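You operate a simulated robot arm through the tools that you are given. There is no shell and no other tool. Be economical: measure what you need, move in short steps, check, and stop when the job is done.

Carry out the task below with a simulated robot arm. There is one attempt and no reset: what you move stays moved.

TASK
Put the paper sachet that says "nettle" from the top of the herb bench on the white name tile there and the paper sachet labelled "lavender" on the card there.
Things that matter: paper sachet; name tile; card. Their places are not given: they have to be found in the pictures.

It is judged by the outcome, as a careful person would: the job done as asked, and still so three seconds after it is handed in. It fails if anything else is knocked over, pushed out of place, dropped, spilled or broken.

THE ROBOT
A 7-joint arm with a two-finger parallel gripper, fixed in place. Base frame: the origin is at the foot of the arm, x ahead of it, y to its left, z up; the work surface is at about z = 0. Lengths are in mm, angles in rad, forces in N, time in s.
With the tool pointing down near the work surface it reaches from about 220 to 580 mm from the base axis. Its first joint turns from -1.152 to 1.152 rad. Payload 2.5 kg.
Tool frame: the origin (TCP) lies between the finger pads and is the grasp point; the fingertips stand 23 mm ahead of it; z points along the fingers, y is the line along which they close. The gripper opens to 94 mm. The fingers are 38 mm wide and 10 mm thick; the gripper's body (54 by 96 mm) begins 39 mm behind the TCP.
Orientation is that of the tool frame in the base frame, as a unit quaternion [x, y, z, w]. With the fingers straight down and closing along the base's y, the tool's x points along the base's -x, its y along +y and its z along -z.

THE INTERFACE
- The arm moves only by the tool drive_tool. Its argument "increments" is one flat list of numbers, 7 for each row, row after row: the shift along the tool's x, y, z in mm, then the turn, a rotation vector about the tool's x, y, z in rad, then the finger opening in mm, from 0 to 94. In form: [x, y, z, rx, ry, rz, jaw, x, y, z, rx, ry, rz, jaw, ...]. A call has 1 to 8 rows; each row is the pose to reach, as a shift and turn from the pose commanded when the call began, along the tool's axes at that moment. A row lasts 0.2 s, in which the tool goes at most 50 mm and 0.15 rad; a call with a longer step from one row to the next is refused whole, and so is a gripper value outside its range. A pose out of reach is approached as far as the arm can. The call stops where the force on the tool passes 40 N (or 10 N more than at its start, if that is more) or the arm is blocked; 0.2 s more then pass. The fingers move at their own pace (about 108 mm/s each) and stop on an object; they squeeze with about 39 N. The grip force told is the motor's: it shows also when the fingers shut on nothing. Time passes only in rows, and 0.2 s behind the last, so rows that repeat a pose let the fingers close. It gives the time, the measured TCP pose, the force on the tool (base axes), the opening and the grip force at its end, in the units of the frame above (readings bear some noise), and new pictures: "pictures" is both (left out), scene, wrist or none.
- Cameras (640 x 400 px; columns grow to the right, rows downward): "scene" is fixed at [88.9, -397.8, 534.8]; the picture's right is [0.97, -0.22, 0.00], its down [-0.15, -0.64, -0.75] and it looks along [0.17, 0.74, -0.66] (base axes); focal length 328 px, centre (320, 200). "wrist" rides on the gripper at [-39, 0, -44] in the tool frame; the picture's right is [0.00, -1.00, 0.00], its down [0.97, 0.00, -0.24] and it looks along [0.24, 0.00, 0.97] (tool axes); focal length 218 px, centre (320, 200).
- point_at(camera, pixels): for up to 12 pixels [column, row] of the newest picture of that camera ("zoom" is the newest enlarged one), the place [x, y, z] in the base frame of the surface seen there, good to about 2 mm. No time passes.
- close_up(camera, box): a new picture of the part [left, top, right, bottom] of that camera's present view, enlarged. No time passes.
- sign_off(): hands the job in; it is judged then, once.

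Work in short steps. Measure before you move; look again where a grasp or a placing could have gone wrong, and mend it. You have 60 turns and 100 pictures in all, the two below and enlarged ones among them. Open the gripper and draw the arm clear of the work before you hand the job in, unless the task says otherwise; then end with one line.

The tools are called after "Emit:" by a JSON object that holds its "method" and its "body". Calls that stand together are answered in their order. drive_tool: Moves the arm, as the interface text tells. Its arguments: {"type":"object","properties":{"increments":{"type":"array"},"pictures":{"type":"string","enum":["both","scene","wrist","none"]}},"required":["increments"]} The other tools are called the same way: point_at (camera, pixels) gives the place of the surface under pixels of a picture; close_up (camera, box) takes an enlarged picture of a part of a camera's view; sign_off () hands the job in.

At the start:

```text
clock: 0.0
tcp_pos: [310.1, 271.2, 249.5]
ee_rot: [0.0, 1.0, 0.0, 0.0]
ft_force: [1.1, -0.1, 0.4]
gripper_width: 94.1
finger_force: 0.0
```

scene: 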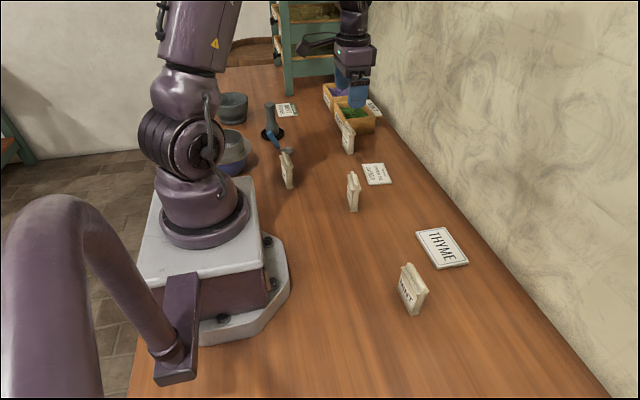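
wrist: 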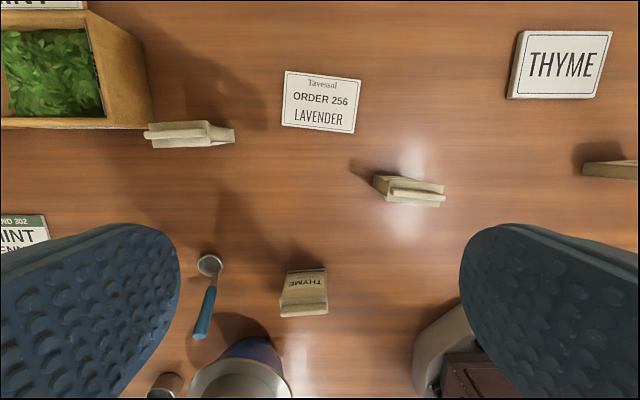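

I see four standing sachets and several cards/tiles; I'll enlarge the views to read them.

Emit:
{"method": "close_up", "body": {"camera": "scene", "box": [260, 70, 400, 158]}}

Emit:
{"method": "close_up", "body": {"camera": "scene", "box": [270, 140, 480, 330]}}

Emit:
{"method": "close_up", "body": {"camera": "wrist", "box": [0, 0, 480, 300]}}

```text
4.55 times, centred on (330, 114) of scene
```

zoom: 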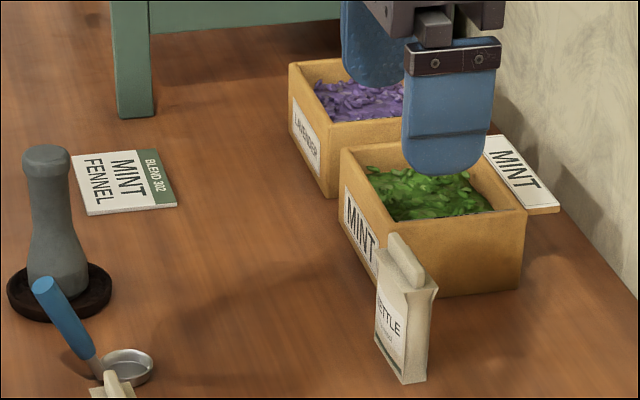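

```text
2.11 times, centred on (375, 235) of scene
```

zoom: 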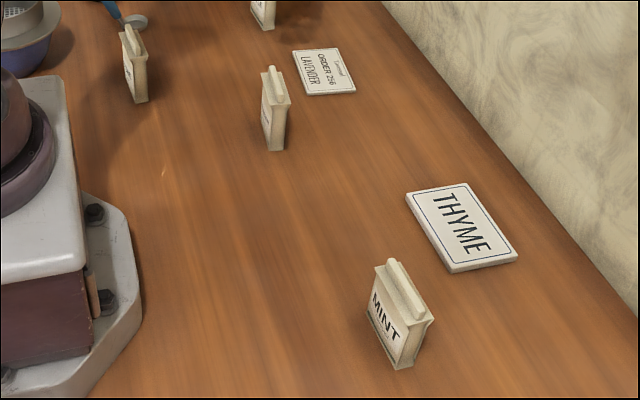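

```text
1.33 times, centred on (240, 150) of wrist
```

zoom: 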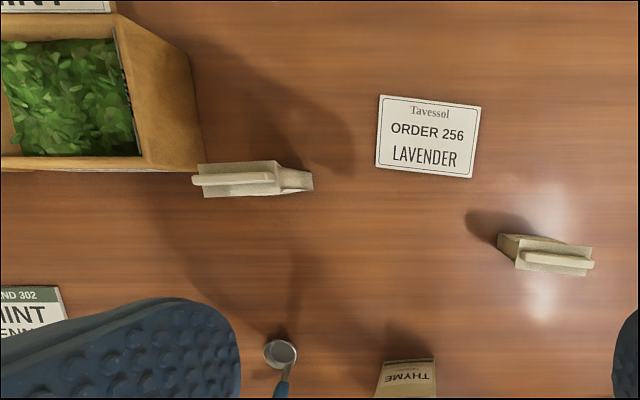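

Emit:
{"method": "close_up", "body": {"camera": "scene", "box": [360, 94, 392, 114]}}

Emit:
{"method": "close_up", "body": {"camera": "scene", "box": [337, 168, 369, 216]}}

Emit:
{"method": "close_up", "body": {"camera": "scene", "box": [335, 118, 367, 158]}}

Emit:
{"method": "close_up", "body": {"camera": "scene", "box": [230, 0, 360, 100]}}

Emit:
{"method": "point_at", "body": {"camera": "scene", "pixels": [[373, 104], [415, 232], [441, 228], [469, 264], [440, 269], [361, 165], [382, 163], [391, 182], [370, 185], [353, 176], [349, 130], [288, 110]]}}

Emit:
{"method": "point_at", "body": {"camera": "wrist", "pixels": [[150, 137], [200, 133], [393, 193], [443, 198], [235, 136], [375, 180], [285, 71], [360, 78], [355, 133], [282, 123], [45, 5], [560, 65]]}}

```text
16.00 times, centred on (376, 104) of scene
```

zoom: 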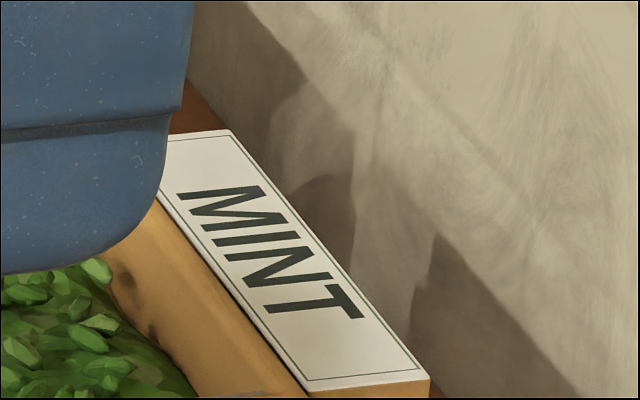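

```text
8.33 times, centred on (353, 192) of scene
```

zoom: 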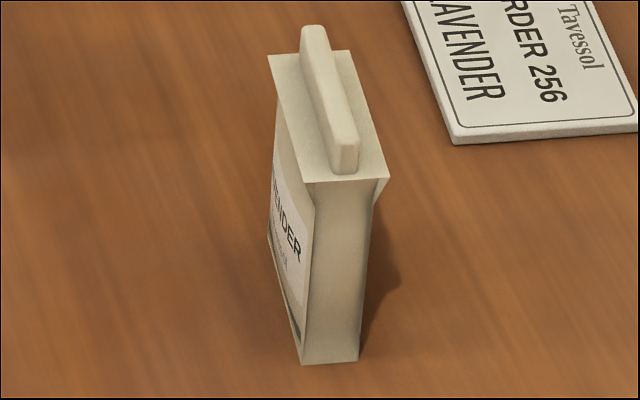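

```text
10.00 times, centred on (351, 138) of scene
```

zoom: 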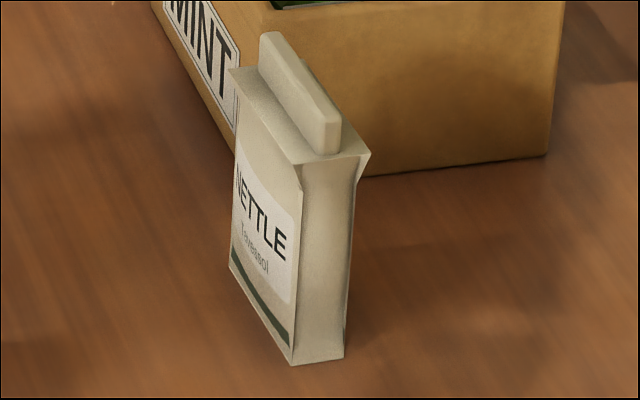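

```text
4.00 times, centred on (295, 50) of scene
```

zoom: 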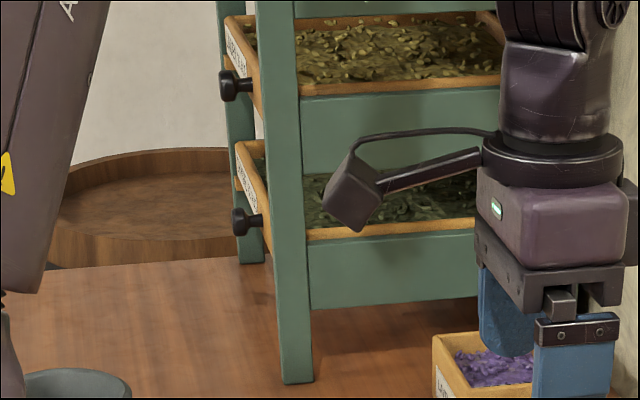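

```text
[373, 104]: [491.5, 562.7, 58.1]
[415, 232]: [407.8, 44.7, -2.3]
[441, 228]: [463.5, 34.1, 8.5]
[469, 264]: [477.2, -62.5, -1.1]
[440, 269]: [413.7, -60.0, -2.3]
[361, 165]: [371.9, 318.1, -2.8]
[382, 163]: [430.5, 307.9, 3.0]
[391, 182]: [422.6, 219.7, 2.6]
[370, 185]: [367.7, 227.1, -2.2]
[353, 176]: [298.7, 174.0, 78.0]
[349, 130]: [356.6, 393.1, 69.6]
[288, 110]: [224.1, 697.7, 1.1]
```

```text
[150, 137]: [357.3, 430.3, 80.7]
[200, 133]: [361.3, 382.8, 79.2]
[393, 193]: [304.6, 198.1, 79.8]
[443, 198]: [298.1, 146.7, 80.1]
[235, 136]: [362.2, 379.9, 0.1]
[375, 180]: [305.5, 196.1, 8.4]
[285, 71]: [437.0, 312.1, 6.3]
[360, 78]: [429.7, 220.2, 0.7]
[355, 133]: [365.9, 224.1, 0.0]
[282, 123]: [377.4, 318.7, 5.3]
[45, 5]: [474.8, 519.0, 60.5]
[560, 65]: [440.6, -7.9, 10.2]
```

Emit:
{"method": "point_at", "body": {"camera": "wrist", "pixels": [[143, 128], [125, 122], [70, 126], [100, 118], [150, 110], [87, 12], [152, 100], [175, 142], [185, 125], [207, 140], [60, 128], [232, 141]]}}

Emit:
{"method": "point_at", "body": {"camera": "scene", "pixels": [[334, 118], [336, 104], [341, 128], [362, 135], [374, 131], [374, 116], [348, 119], [346, 122], [341, 139], [345, 145], [365, 133], [351, 142]]}}

Emit:
{"method": "close_up", "body": {"camera": "wrist", "box": [80, 80, 272, 200]}}

```text
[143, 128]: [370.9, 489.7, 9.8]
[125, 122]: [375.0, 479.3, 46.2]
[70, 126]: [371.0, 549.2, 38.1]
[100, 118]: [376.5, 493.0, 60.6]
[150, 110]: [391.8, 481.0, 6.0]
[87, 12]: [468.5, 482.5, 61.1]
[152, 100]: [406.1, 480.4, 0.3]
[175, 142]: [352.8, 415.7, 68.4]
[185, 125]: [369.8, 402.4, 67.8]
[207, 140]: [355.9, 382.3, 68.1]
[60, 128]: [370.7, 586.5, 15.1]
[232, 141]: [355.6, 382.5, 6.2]
```

```text
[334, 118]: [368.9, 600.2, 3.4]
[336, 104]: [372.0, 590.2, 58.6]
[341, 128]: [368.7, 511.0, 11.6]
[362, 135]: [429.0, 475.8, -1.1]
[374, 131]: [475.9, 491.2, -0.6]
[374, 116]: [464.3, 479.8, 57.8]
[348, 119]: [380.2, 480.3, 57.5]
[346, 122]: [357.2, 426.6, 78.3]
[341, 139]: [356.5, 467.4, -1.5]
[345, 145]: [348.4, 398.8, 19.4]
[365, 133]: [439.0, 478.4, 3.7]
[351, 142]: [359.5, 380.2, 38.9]
```

```text
3.33 times, centred on (176, 140) of wrist
```

zoom: 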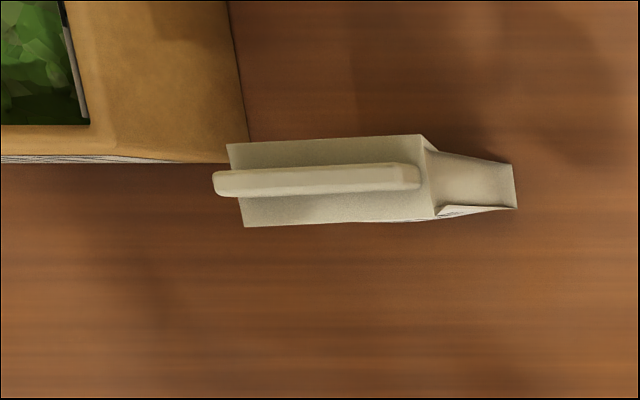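

Nettle is the far sachet (348,138), lavender the one at (353,192); targets are the THYME tile (~440,-9) and the order card (~402,269). The MINT ledge and Blend card are out of reach. I'll move above nettle (360,406), staying high, with its yaw matched for a grip across its width.

Emit:
{"method": "drive_tool", "body": {"increments": [-17, 45, 0, 0, 0, -0.084, 94, -34, 90, 0, 0, 0, -0.084, 94, -50, 135, 0, 0, 0, -0.084, 94, -50, 135, 0, 0, 0, -0.084, 94, -50, 135, 45, 0, 0, -0.084, 94, -50, 135, 75, 0, 0, -0.084, 94, -50, 135, 75, 0, 0, -0.084, 94]}}

```text
clock: 1.6
tcp_pos: [359.7, 404.6, 174.0]
ee_rot: [-0.042, 0.999, 0.0, 0.0]
ft_force: [0.0, 1.0, 0.5]
gripper_width: 94.0
finger_force: 0.1
```

scene: 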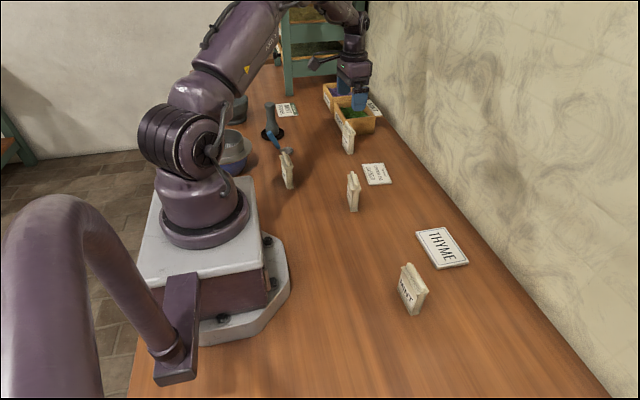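
wrist: 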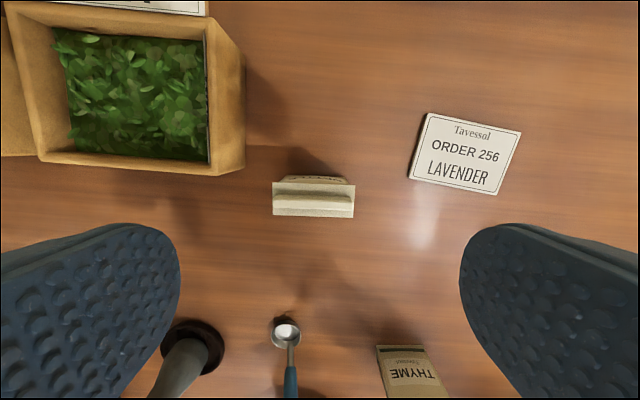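

The sachet appears level at cols 272–355, rows 176–217; I'll measure it.

Emit:
{"method": "point_at", "body": {"camera": "wrist", "pixels": [[276, 206], [351, 208], [274, 184], [353, 188], [278, 214], [350, 215], [312, 180], [314, 215], [310, 202], [240, 165]]}}

Emit:
{"method": "close_up", "body": {"camera": "wrist", "box": [250, 160, 378, 240]}}

```text
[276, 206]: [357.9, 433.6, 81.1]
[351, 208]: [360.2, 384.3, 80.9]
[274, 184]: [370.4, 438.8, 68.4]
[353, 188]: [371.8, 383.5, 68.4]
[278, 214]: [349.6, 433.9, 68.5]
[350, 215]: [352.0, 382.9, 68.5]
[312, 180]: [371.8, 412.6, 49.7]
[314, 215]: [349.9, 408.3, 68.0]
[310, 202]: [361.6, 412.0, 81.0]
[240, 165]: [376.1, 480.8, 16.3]
```

```text
5.00 times, centred on (314, 200) of wrist
```

zoom: 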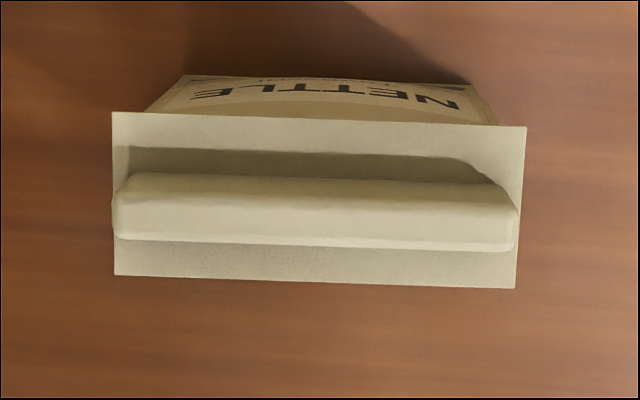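

Nettle centre is (361,409.5), top at z 81, yaw slightly less than mine. I centre on it and descend to z≈48, still open.

Emit:
{"method": "drive_tool", "body": {"increments": [-1.7, 4.9, 0, 0, 0, 0.035, 94, -1.7, 4.9, 40, 0, 0, 0.035, 94, -1.7, 4.9, 75, 0, 0, 0.035, 94, -1.7, 4.9, 105, 0, 0, 0.035, 94, -1.7, 4.9, 125, 0, 0, 0.035, 94, -1.7, 4.9, 126, 0, 0, 0.035, 94]}}

```text
clock: 3.0
tcp_pos: [359.9, 409.0, 48.7]
ee_rot: [-0.024, 1.0, 0.0, 0.0]
ft_force: [0.3, -0.6, 0.1]
gripper_width: 93.9
finger_force: 0.0
```

scene: 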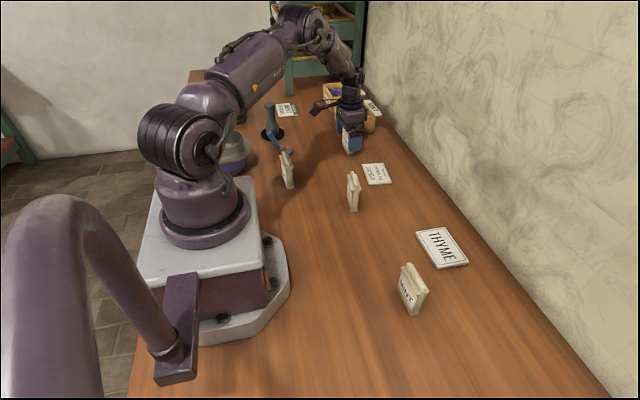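
wrist: 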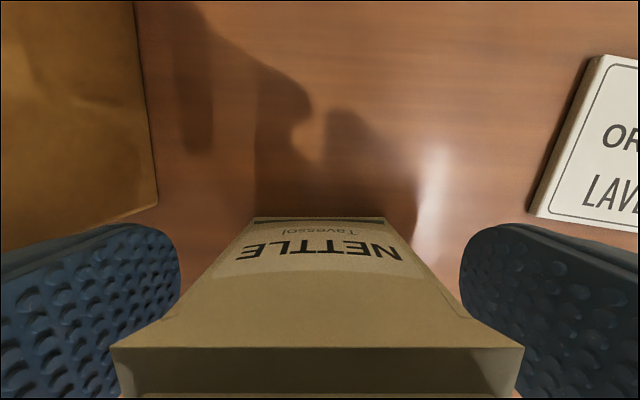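

The sachet stands centred between the fingers with no contact; closing now.

Emit:
{"method": "drive_tool", "body": {"increments": [0, 0, 0, 0, 0, 0, 70, 0, 0, 0, 0, 0, 0, 54, 0, 0, 0, 0, 0, 0, 40, 0, 0, 0, 0, 0, 0, 30, 0, 0, 0, 0, 0, 0, 30], "pictures": "wrist"}}

```text
clock: 4.2
tcp_pos: [360.6, 408.0, 49.2]
ee_rot: [-0.024, 1.0, 0.0, 0.0]
ft_force: [0.0, 0.3, 0.2]
gripper_width: 57.0
finger_force: 39.1
```

wrist: 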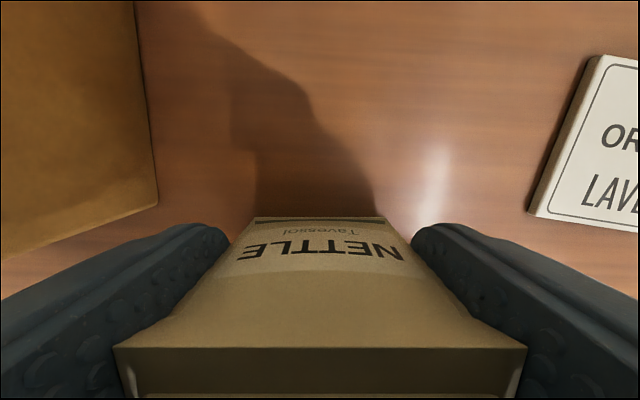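

Gripped at 57 mm with 39 N. Lift straight up.

Emit:
{"method": "drive_tool", "body": {"increments": [0, 0, -10, 0, 0, 0, 30, 0, 0, -40, 0, 0, 0, 30, 0, 0, -80, 0, 0, 0, 30, 0, 0, -120, 0, 0, 0, 30, 0, 0, -140, 0, 0, 0, 30]}}

```text
clock: 5.4
tcp_pos: [358.8, 409.5, 189.9]
ee_rot: [-0.025, 1.0, 0.0, 0.001]
ft_force: [1.0, -0.5, 0.1]
gripper_width: 57.3
finger_force: 39.4
```

scene: 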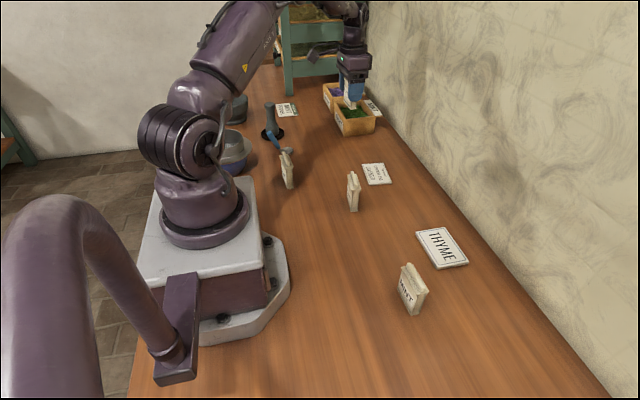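
wrist: 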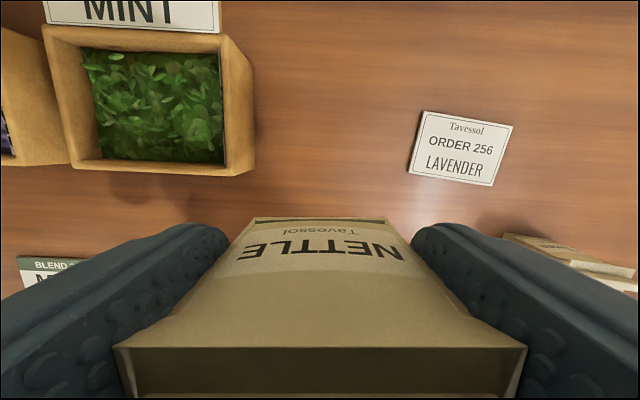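

Sachet held upright. Carry toward the THYME tile at height.

Emit:
{"method": "drive_tool", "body": {"increments": [-6.6, -45, 0, 0, 0, 0, 30, -13.3, -90, 0, 0, 0, 0, 30, -20, -135, 0, 0, 0, 0, 30, -26.6, -180, 0, 0, 0, 0, 30, -33.3, -225, 0, 0, 0, 0, 30, -40, -270, 0, 0, 0, 0, 30, -46.6, -315, 0, 0, 0, 0, 30, -53.3, -360, 0, 0, 0, 0, 30]}}

Emit:
{"method": "close_up", "body": {"camera": "scene", "box": [360, 140, 520, 290]}}

```text
clock: 7.2
tcp_pos: [433.2, 51.5, 187.6]
ee_rot: [-0.025, 1.0, 0.0, 0.0]
ft_force: [-0.1, 0.3, -0.3]
gripper_width: 57.0
finger_force: 39.0
```

scene: 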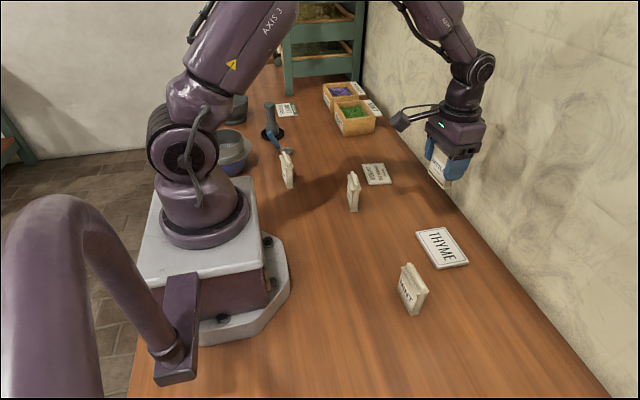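
wrist: 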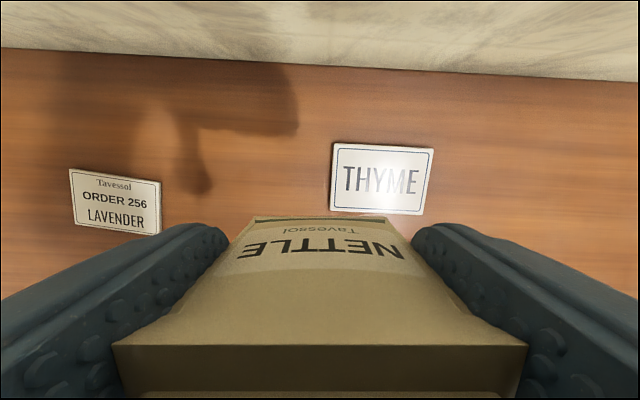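

```text
2.67 times, centred on (440, 215) of scene
```

zoom: 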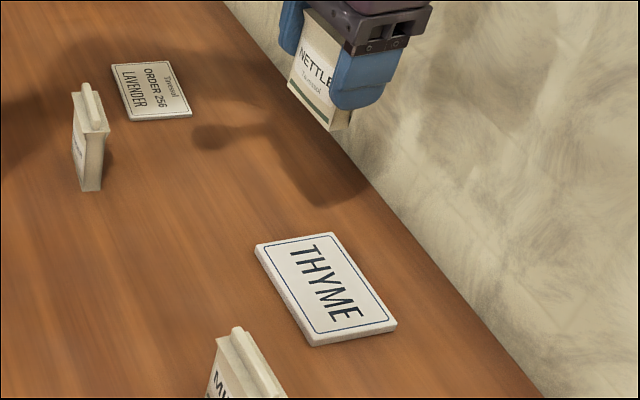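

Emit:
{"method": "point_at", "body": {"camera": "zoom", "pixels": [[260, 247], [331, 235], [393, 321], [315, 337], [325, 288], [470, 310], [420, 250]]}}

Emit:
{"method": "point_at", "body": {"camera": "wrist", "pixels": [[338, 145], [430, 150], [333, 206], [421, 210], [400, 40], [300, 80]]}}

```text
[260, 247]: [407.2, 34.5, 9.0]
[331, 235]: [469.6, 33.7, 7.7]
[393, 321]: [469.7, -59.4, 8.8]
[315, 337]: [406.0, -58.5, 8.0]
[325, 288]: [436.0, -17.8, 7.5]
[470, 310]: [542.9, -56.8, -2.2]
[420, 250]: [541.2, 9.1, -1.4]
```

```text
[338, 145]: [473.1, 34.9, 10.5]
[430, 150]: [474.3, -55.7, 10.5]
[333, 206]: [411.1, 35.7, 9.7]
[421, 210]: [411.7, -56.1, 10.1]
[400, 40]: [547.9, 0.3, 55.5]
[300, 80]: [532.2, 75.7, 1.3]
```

Emit:
{"method": "drive_tool", "body": {"increments": [-2, -32, 0, 0, 0, 0.025, 30, -3.7, -62.8, 0, 0, 0, 0.049, 30, -3.7, -62.8, 40, 0, 0, 0.049, 30, -3.7, -62.8, 80, 0, 0, 0.049, 30, -3.7, -62.8, 105, 0, 0, 0.049, 30, -3.7, -62.8, 115, 0, 0, 0.049, 30, -3.7, -62.8, 115, 0, 0, 0.049, 30]}}

Emit:
{"method": "close_up", "body": {"camera": "scene", "box": [376, 170, 504, 330]}}

Emit:
{"method": "point_at", "body": {"camera": "scene", "pixels": [[405, 266], [423, 290], [418, 300], [404, 290]]}}

```text
clock: 8.8
tcp_pos: [439.1, -7.2, 74.0]
ee_rot: [0.001, 1.0, 0.0, 0.0]
ft_force: [0.7, -0.6, 0.0]
gripper_width: 56.8
finger_force: 39.1
```

scene: 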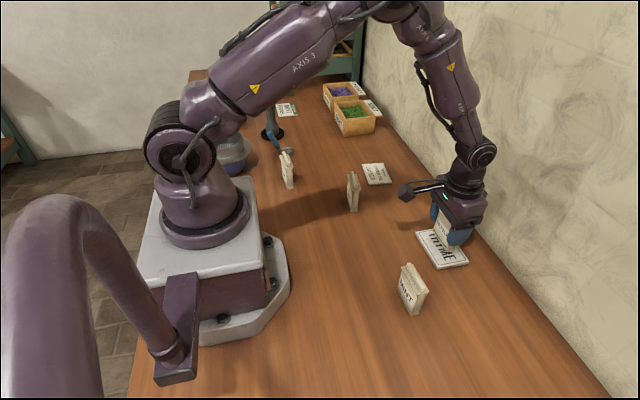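
wrist: 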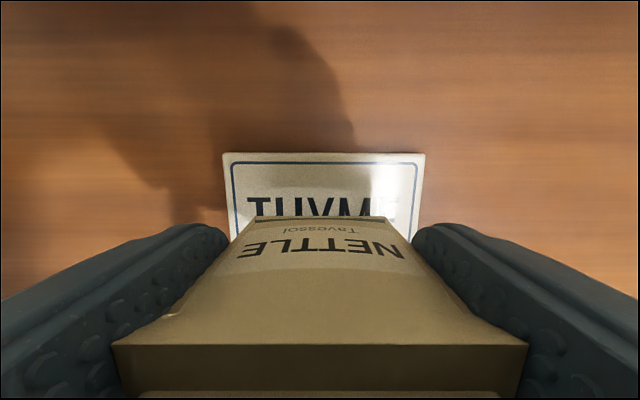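

```text
2.50 times, centred on (440, 250) of scene
```

zoom: 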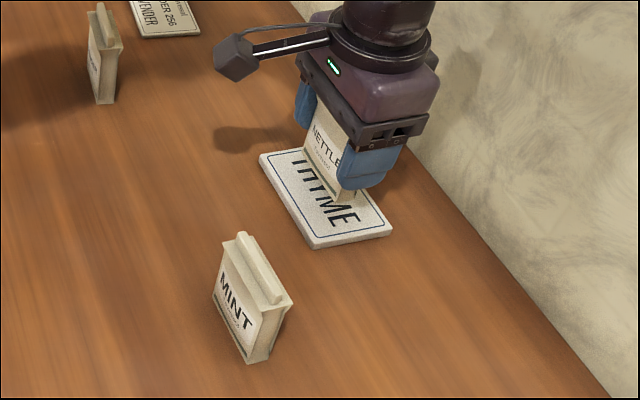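

```text
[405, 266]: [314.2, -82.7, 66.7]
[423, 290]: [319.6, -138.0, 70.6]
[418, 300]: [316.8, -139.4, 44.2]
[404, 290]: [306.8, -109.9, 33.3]
```

Sachet is centred over the tile with bottom ≈15 mm above it; MINT is well clear. Lower gently.

Emit:
{"method": "drive_tool", "body": {"increments": [0, -3, 5, 0, 0, 0, 30, 0, -3, 9, 0, 0, 0, 30, 0, -3, 12, 0, 0, 0, 30, 0, -3, 14, 0, 0, 0, 30, 0, -3, 14, 0, 0, 0, 30], "pictures": "none"}}

Emit:
{"method": "close_up", "body": {"camera": "scene", "box": [408, 190, 488, 280]}}

```text
clock: 10.0
tcp_pos: [440.0, -10.8, 59.3]
ee_rot: [0.0, 1.0, 0.0, 0.0]
ft_force: [0.0, 0.7, 0.2]
gripper_width: 56.8
finger_force: 39.3
```

```text
4.44 times, centred on (448, 235) of scene
```

zoom: 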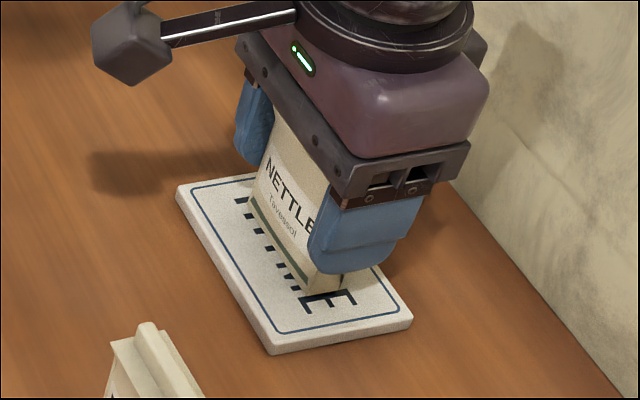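

Nearly touching; I creep down another few mm, watching force.

Emit:
{"method": "drive_tool", "body": {"increments": [0, 0, 0.7, 0, 0, 0, 30, 0, 0, 1.4, 0, 0, 0, 30, 0, 0, 1.4, 0, 0, 0, 30], "pictures": "none"}}

```text
clock: 10.8
tcp_pos: [437.9, -11.7, 57.7]
ee_rot: [0.0, 1.0, 0.0, 0.001]
ft_force: [-1.4, 1.6, 7.8]
gripper_width: 56.9
finger_force: 39.2
```

Contact (≈8 N). Open gradually, then fully.

Emit:
{"method": "drive_tool", "body": {"increments": [0, 0, -0.3, 0, 0, 0, 58, 0, 0, -0.3, 0, 0, 0, 62, 0, 0, -0.3, 0, 0, 0, 75, 0, 0, -0.3, 0, 0, 0, 94, 0, 0, -0.3, 0, 0, 0, 94]}}

```text
clock: 12.0
tcp_pos: [437.9, -10.9, 58.8]
ee_rot: [0.0, 1.0, 0.001, 0.0]
ft_force: [-0.5, 0.4, 0.0]
gripper_width: 93.9
finger_force: 0.1
```

scene: 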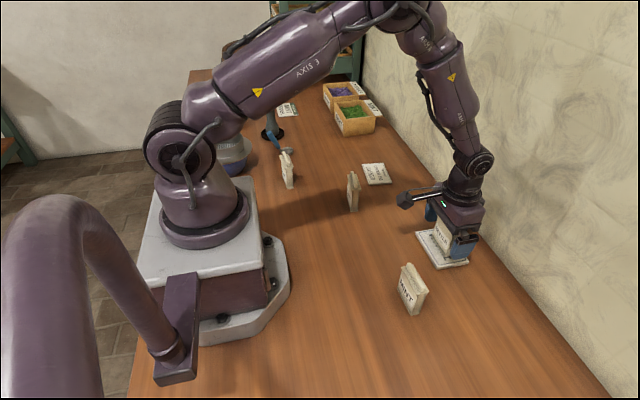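
wrist: 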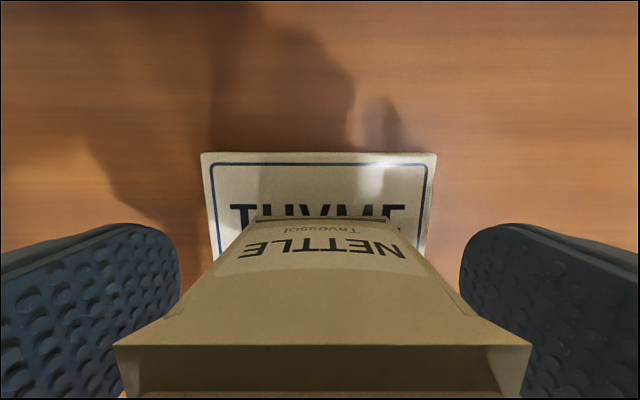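

It stands upright on the tile. Retreat straight up, then head toward lavender.

Emit:
{"method": "drive_tool", "body": {"increments": [0, 0, -20, 0, 0, 0, 94, 0, 0, -60, 0, 0, 0, 94, 0, 0, -100, 0, 0, 0, 94, 0, 0, -130, 0, 0, 0, 94, 30, 36, -130, 0, 0, 0.04, 94, 60, 73, -130, 0, 0, 0.08, 94, 90, 110, -130, 0, 0, 0.126, 94, 120, 147, -130, 0, 0, 0.126, 94]}}

Emit:
{"method": "close_up", "body": {"camera": "scene", "box": [408, 190, 488, 280]}}

```text
clock: 13.8
tcp_pos: [317.1, 137.8, 192.3]
ee_rot: [0.065, 0.998, 0.0, -0.001]
ft_force: [0.6, 0.4, 0.1]
gripper_width: 94.0
finger_force: 0.1
```

scene: 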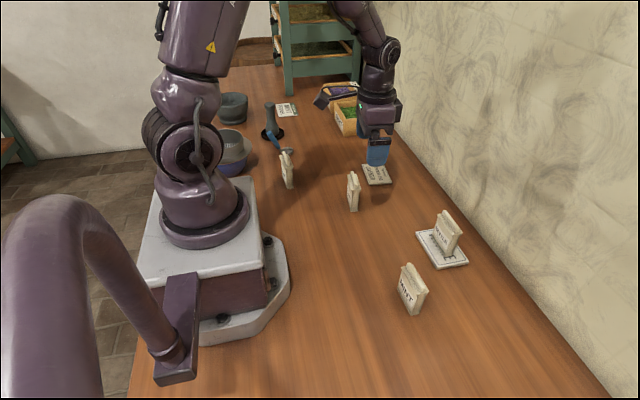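
wrist: 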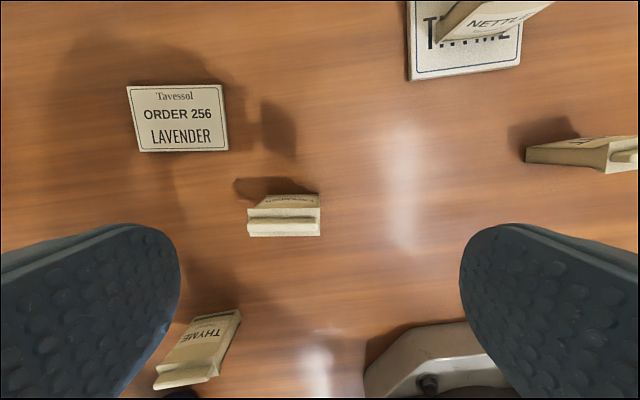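

```text
4.44 times, centred on (448, 235) of scene
```

zoom: 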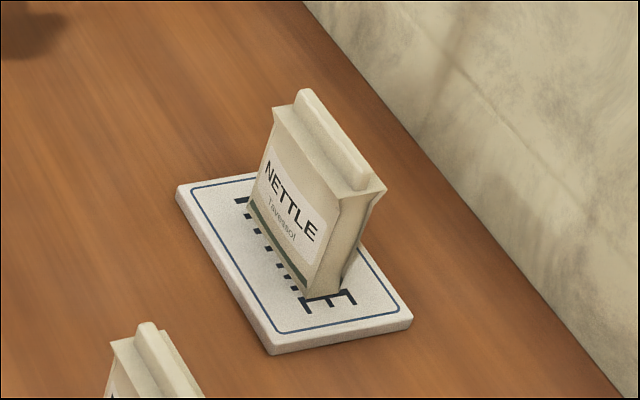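

Nettle stands well. Now measure lavender (slab corners at (248,208)-(320,237)) and the neighbouring THYME sachet.

Emit:
{"method": "close_up", "body": {"camera": "wrist", "box": [220, 172, 348, 252]}}

Emit:
{"method": "point_at", "body": {"camera": "wrist", "pixels": [[250, 210], [318, 208], [249, 234], [318, 234], [284, 220], [160, 380], [210, 375], [238, 315], [191, 320], [130, 89], [222, 87], [226, 148]]}}

Emit:
{"method": "point_at", "body": {"camera": "wrist", "pixels": [[141, 150], [180, 118]]}}

```text
5.00 times, centred on (284, 212) of wrist
```

zoom: 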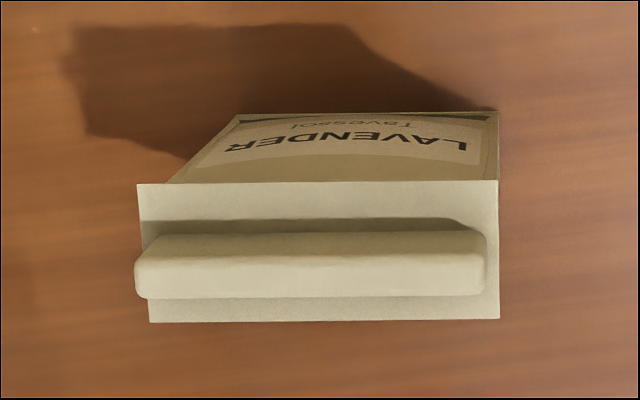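

```text
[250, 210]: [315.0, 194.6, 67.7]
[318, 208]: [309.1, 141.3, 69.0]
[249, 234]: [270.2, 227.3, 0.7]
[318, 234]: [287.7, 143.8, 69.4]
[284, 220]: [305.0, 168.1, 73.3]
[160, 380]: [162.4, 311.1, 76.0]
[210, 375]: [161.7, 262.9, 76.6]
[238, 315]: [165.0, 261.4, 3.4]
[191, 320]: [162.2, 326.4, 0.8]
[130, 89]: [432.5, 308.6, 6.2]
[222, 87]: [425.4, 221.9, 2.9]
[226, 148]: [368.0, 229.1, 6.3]
```

```text
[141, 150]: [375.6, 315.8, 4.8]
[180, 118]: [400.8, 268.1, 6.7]
```

Lavender centre ≈ (301.3,169.2), yaw already matched. Centre and descend to z≈48.5 open.

Emit:
{"method": "drive_tool", "body": {"increments": [19.7, 29.1, 0, 0, 0, -0.01, 94, 19.7, 29.1, 0, 0, 0, -0.01, 94, 19.7, 29.1, 40, 0, 0, -0.01, 94, 19.7, 29.1, 75, 0, 0, -0.01, 94, 19.7, 29.1, 105, 0, 0, -0.01, 94, 19.7, 29.1, 130, 0, 0, -0.01, 94, 19.7, 29.1, 143, 0, 0, -0.01, 94, 19.7, 29.1, 143, 0, 0, -0.01, 94]}}

```text
clock: 15.6
tcp_pos: [302.2, 167.8, 42.6]
ee_rot: [0.058, 0.998, 0.0, 0.001]
ft_force: [0.0, 0.2, 0.2]
gripper_width: 93.9
finger_force: 0.1
```

scene: 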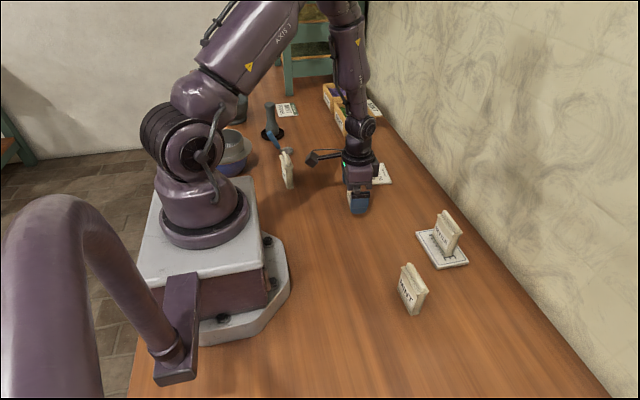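
wrist: 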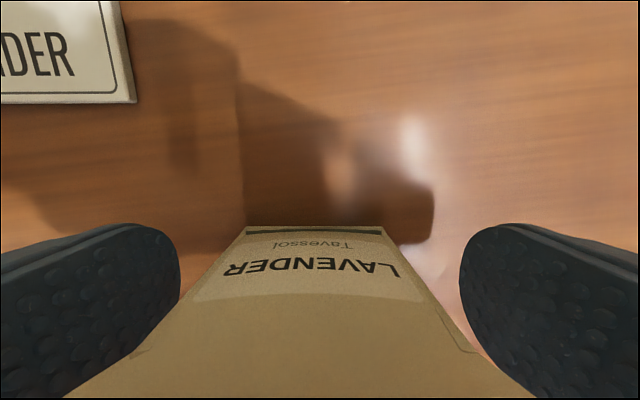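

Slightly low (42.6, no contact). Raise 6 mm, then close.

Emit:
{"method": "drive_tool", "body": {"increments": [0, 1, -6, 0, 0, 0, 94, 0, 1, -6, 0, 0, 0, 94, 0, 1, -6, 0, 0, 0, 70, 0, 1, -6, 0, 0, 0, 54, 0, 1, -6, 0, 0, 0, 40, 0, 1, -6, 0, 0, 0, 30, 0, 1, -6, 0, 0, 0, 30], "pictures": "wrist"}}

```text
clock: 17.2
tcp_pos: [302.7, 168.3, 51.2]
ee_rot: [0.058, 0.998, 0.001, 0.001]
ft_force: [-0.5, 0.3, 0.0]
gripper_width: 57.1
finger_force: 38.6
```

wrist: 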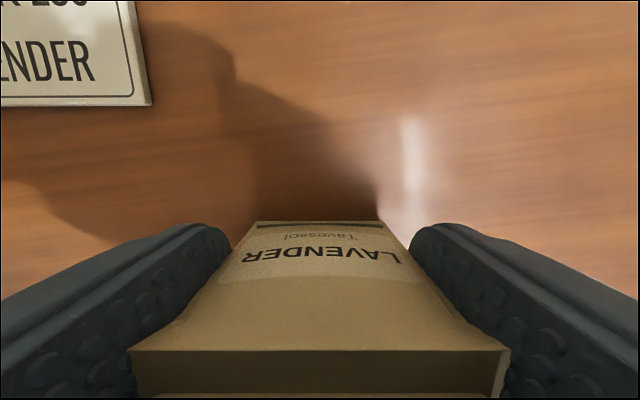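

Gripped. Lift and carry over the card.

Emit:
{"method": "drive_tool", "body": {"increments": [0, 0, -10, 0, 0, 0, 30, 0, 0, -40, 0, 0, 0, 30, 0, 0, -75, 0, 0, 0, 30, -21, 28, -80, 0, 0, 0, 30, -43, 56, -80, 0, 0, -0.015, 30, -64, 84, -80, 0, 0, -0.034, 30, -85.6, 111.7, -80, 0, 0, -0.034, 30, -85.6, 111.7, -80, 0, 0, -0.034, 30]}}

Emit:
{"method": "close_up", "body": {"camera": "scene", "box": [330, 110, 426, 210]}}

```text
clock: 19.0
tcp_pos: [402.5, 267.9, 129.3]
ee_rot: [0.041, 0.999, 0.0, 0.0]
ft_force: [-0.2, 0.3, -0.7]
gripper_width: 56.8
finger_force: 38.8
```

scene: 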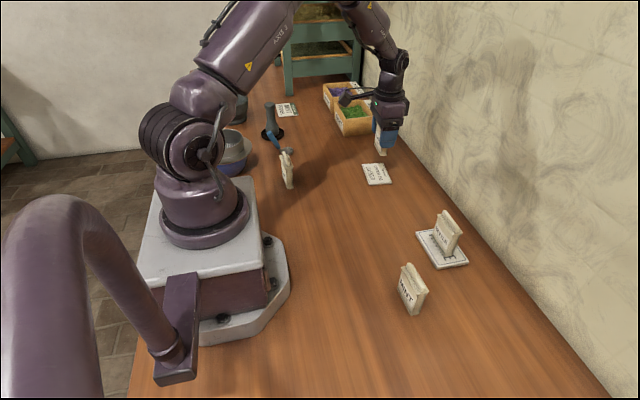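
wrist: 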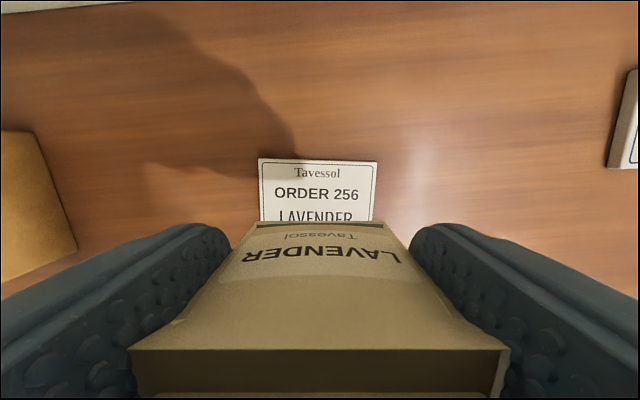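

```text
4.00 times, centred on (378, 160) of scene
```

zoom: 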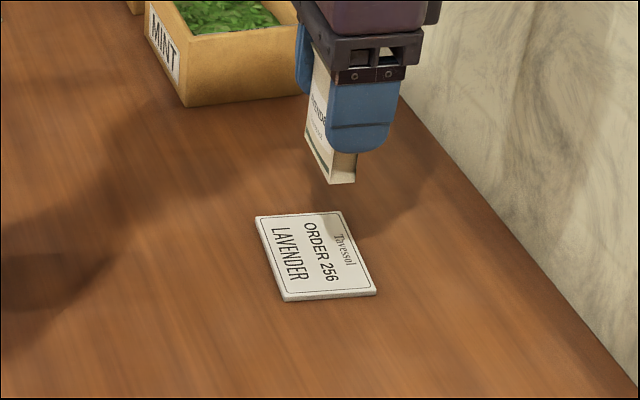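

Centred over the card (wrist cols 258–377). Lower to just above the card: bottom offset ≈50, card top ≈6, so stop at about z 60 first.

Emit:
{"method": "drive_tool", "body": {"increments": [1, 1, 30, 0, 0, 0, 30, 1, 1, 55, 0, 0, 0, 30, 1, 1, 66, 0, 0, 0, 30, 1, 1, 69, 0, 0, 0, 30, 1, 1, 69, 0, 0, 0, 30], "pictures": "wrist"}}

Emit:
{"method": "close_up", "body": {"camera": "scene", "box": [338, 120, 418, 200]}}

```text
clock: 20.2
tcp_pos: [401.2, 268.7, 61.1]
ee_rot: [0.041, 0.999, 0.0, 0.001]
ft_force: [0.1, -0.9, -0.5]
gripper_width: 56.8
finger_force: 38.5
```

wrist: 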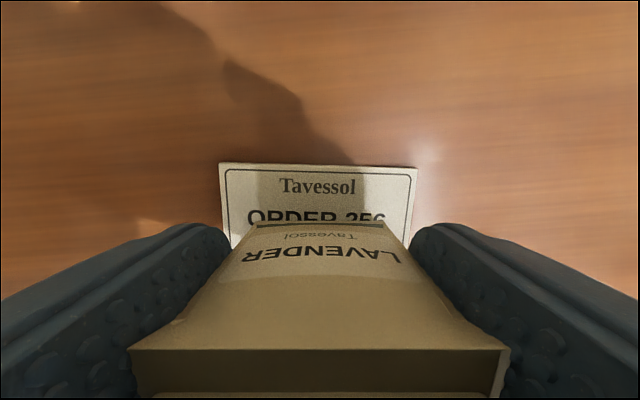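

```text
5.00 times, centred on (378, 160) of scene
```

zoom: 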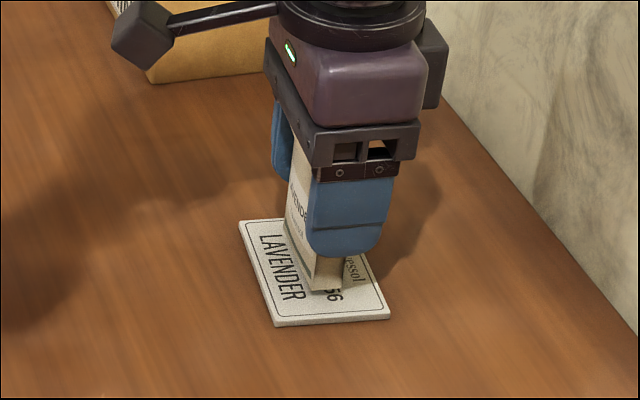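

Positioned; creep down until light contact.

Emit:
{"method": "drive_tool", "body": {"increments": [0, 0, 1, 0, 0, 0, 30, 0, 0, 2, 0, 0, 0, 30, 0, 0, 3, 0, 0, 0, 30, 0, 0, 3, 0, 0, 0, 30], "pictures": "none"}}

```text
clock: 21.2
tcp_pos: [399.9, 268.9, 59.6]
ee_rot: [0.041, 0.999, -0.001, -0.001]
ft_force: [-0.2, -0.4, 0.9]
gripper_width: 56.9
finger_force: 39.1
```

Emit:
{"method": "drive_tool", "body": {"increments": [0, 0, 0.8, 0, 0, 0, 30, 0, 0, 1.6, 0, 0, 0, 30, 0, 0, 2.2, 0, 0, 0, 30, 0, 0, 2.2, 0, 0, 0, 30], "pictures": "none"}}

```text
clock: 22.2
tcp_pos: [400.5, 270.2, 57.8]
ee_rot: [0.041, 0.999, 0.0, 0.0]
ft_force: [0.1, -0.1, 0.1]
gripper_width: 56.9
finger_force: 39.5
```

Emit:
{"method": "drive_tool", "body": {"increments": [0, 0, 0.8, 0, 0, 0, 30, 0, 0, 1.6, 0, 0, 0, 30, 0, 0, 1.6, 0, 0, 0, 30], "pictures": "none"}}

Emit:
{"method": "close_up", "body": {"camera": "scene", "box": [354, 140, 402, 190]}}

```text
clock: 23.0
tcp_pos: [399.8, 270.4, 56.9]
ee_rot: [0.041, 0.999, 0.0, 0.0]
ft_force: [-0.2, 0.1, 0.0]
gripper_width: 56.7
finger_force: 38.8
```

```text
8.00 times, centred on (378, 165) of scene
```

zoom: 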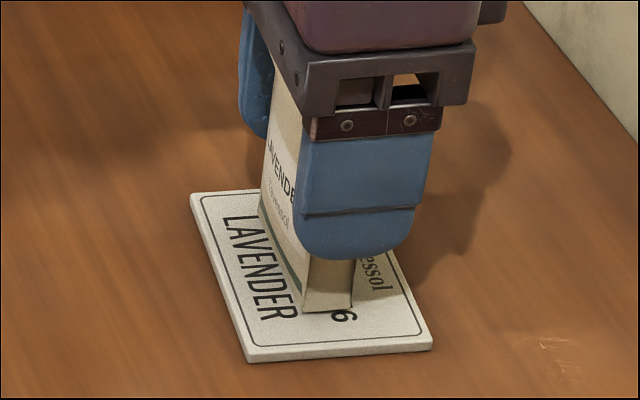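

Emit:
{"method": "drive_tool", "body": {"increments": [0, 0, 0.7, 0, 0, 0, 30, 0, 0, 1.4, 0, 0, 0, 30, 0, 0, 1.4, 0, 0, 0, 30], "pictures": "none"}}

```text
clock: 23.8
tcp_pos: [400.0, 269.3, 55.3]
ee_rot: [0.041, 0.999, 0.001, -0.001]
ft_force: [0.3, -0.4, 2.7]
gripper_width: 56.8
finger_force: 38.7
```

Emit:
{"method": "drive_tool", "body": {"increments": [0, 0, 0.5, 0, 0, 0, 30, 0, 0, 0.5, 0, 0, 0, 30], "pictures": "none"}}

```text
clock: 24.4
tcp_pos: [400.2, 270.7, 55.2]
ee_rot: [0.04, 0.999, 0.001, 0.0]
ft_force: [0.4, 0.0, 9.0]
gripper_width: 57.1
finger_force: 38.8
```

Contact (9 N). Release gradually.

Emit:
{"method": "drive_tool", "body": {"increments": [0, 0, -0.4, 0, 0, 0, 58, 0, 0, -0.4, 0, 0, 0, 62, 0, 0, -0.4, 0, 0, 0, 75, 0, 0, -0.4, 0, 0, 0, 94, 0, 0, -0.4, 0, 0, 0, 94], "pictures": "wrist"}}

```text
clock: 25.6
tcp_pos: [400.7, 268.9, 55.7]
ee_rot: [0.04, 0.999, 0.0, 0.0]
ft_force: [-0.5, -0.3, 0.8]
gripper_width: 93.9
finger_force: 0.1
```

wrist: 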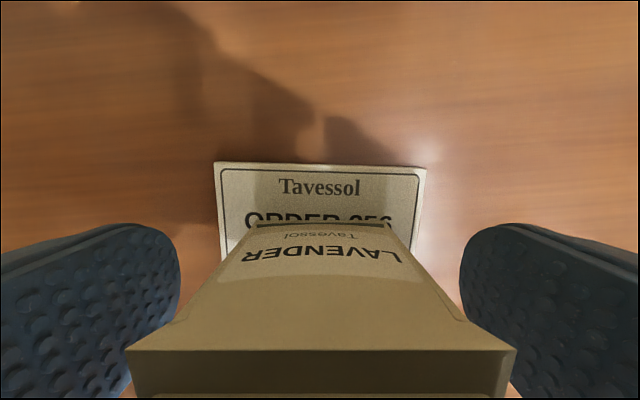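

Standing on the card. Retreat straight up and back clear.

Emit:
{"method": "drive_tool", "body": {"increments": [0, 0, -20, 0, 0, 0, 94, 0, 0, -60, 0, 0, 0, 94, 0, 0, -100, 0, 0, 0, 94, 0, 0, -140, 0, 0, 0, 94, 0, 0, -180, 0, 0, 0, 94, 45, 0, -190, 0, 0, 0, 94, 90, 0, -190, 0, 0, 0, 94, 90, 0, -190, 0, 0, 0, 94]}}

Emit:
{"method": "close_up", "body": {"camera": "scene", "box": [270, 90, 480, 330]}}

```text
clock: 27.4
tcp_pos: [309.6, 276.8, 241.2]
ee_rot: [0.042, 0.999, -0.001, 0.0]
ft_force: [0.3, 0.5, 0.5]
gripper_width: 94.2
finger_force: 0.0
```

scene: 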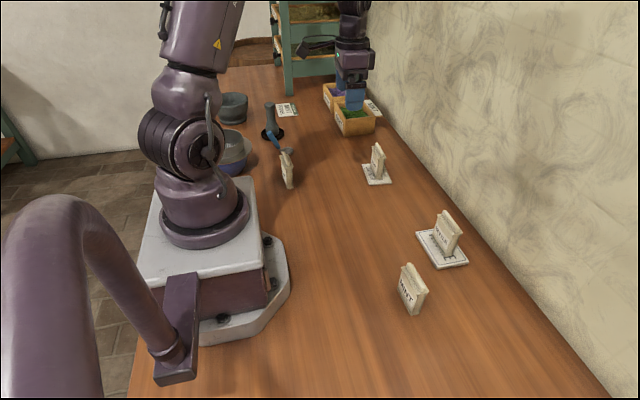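
wrist: 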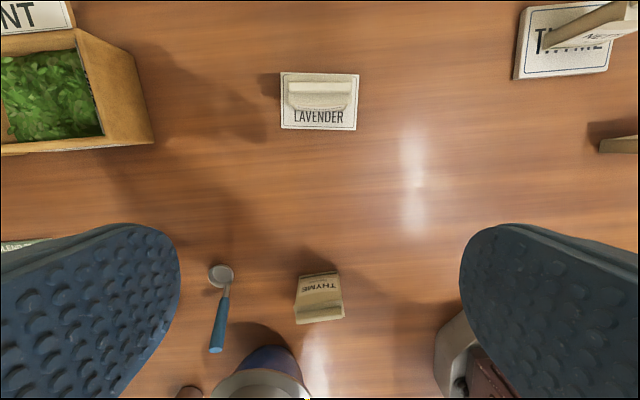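

```text
1.67 times, centred on (375, 210) of scene
```

zoom: 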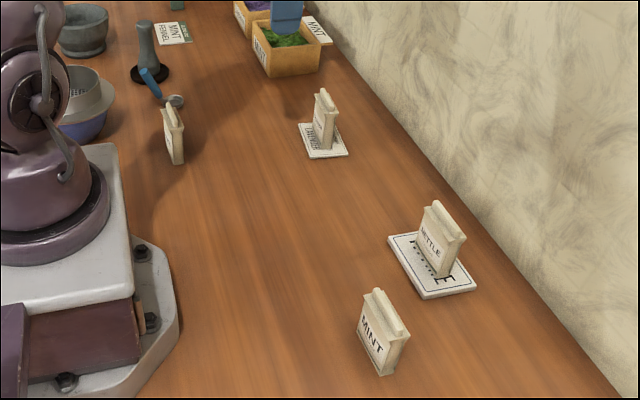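

Both sachets stand on their targets, nothing else has moved, and the arm is clear; handing in.

Emit:
{"method": "sign_off", "body": {}}

```text
The job is handed in.
```

The nettle sachet is standing on the white THYME name tile and the lavender sachet is standing on the Order 256 card. Nothing else in view was disturbed, and I handed the job in with the gripper open and clear.
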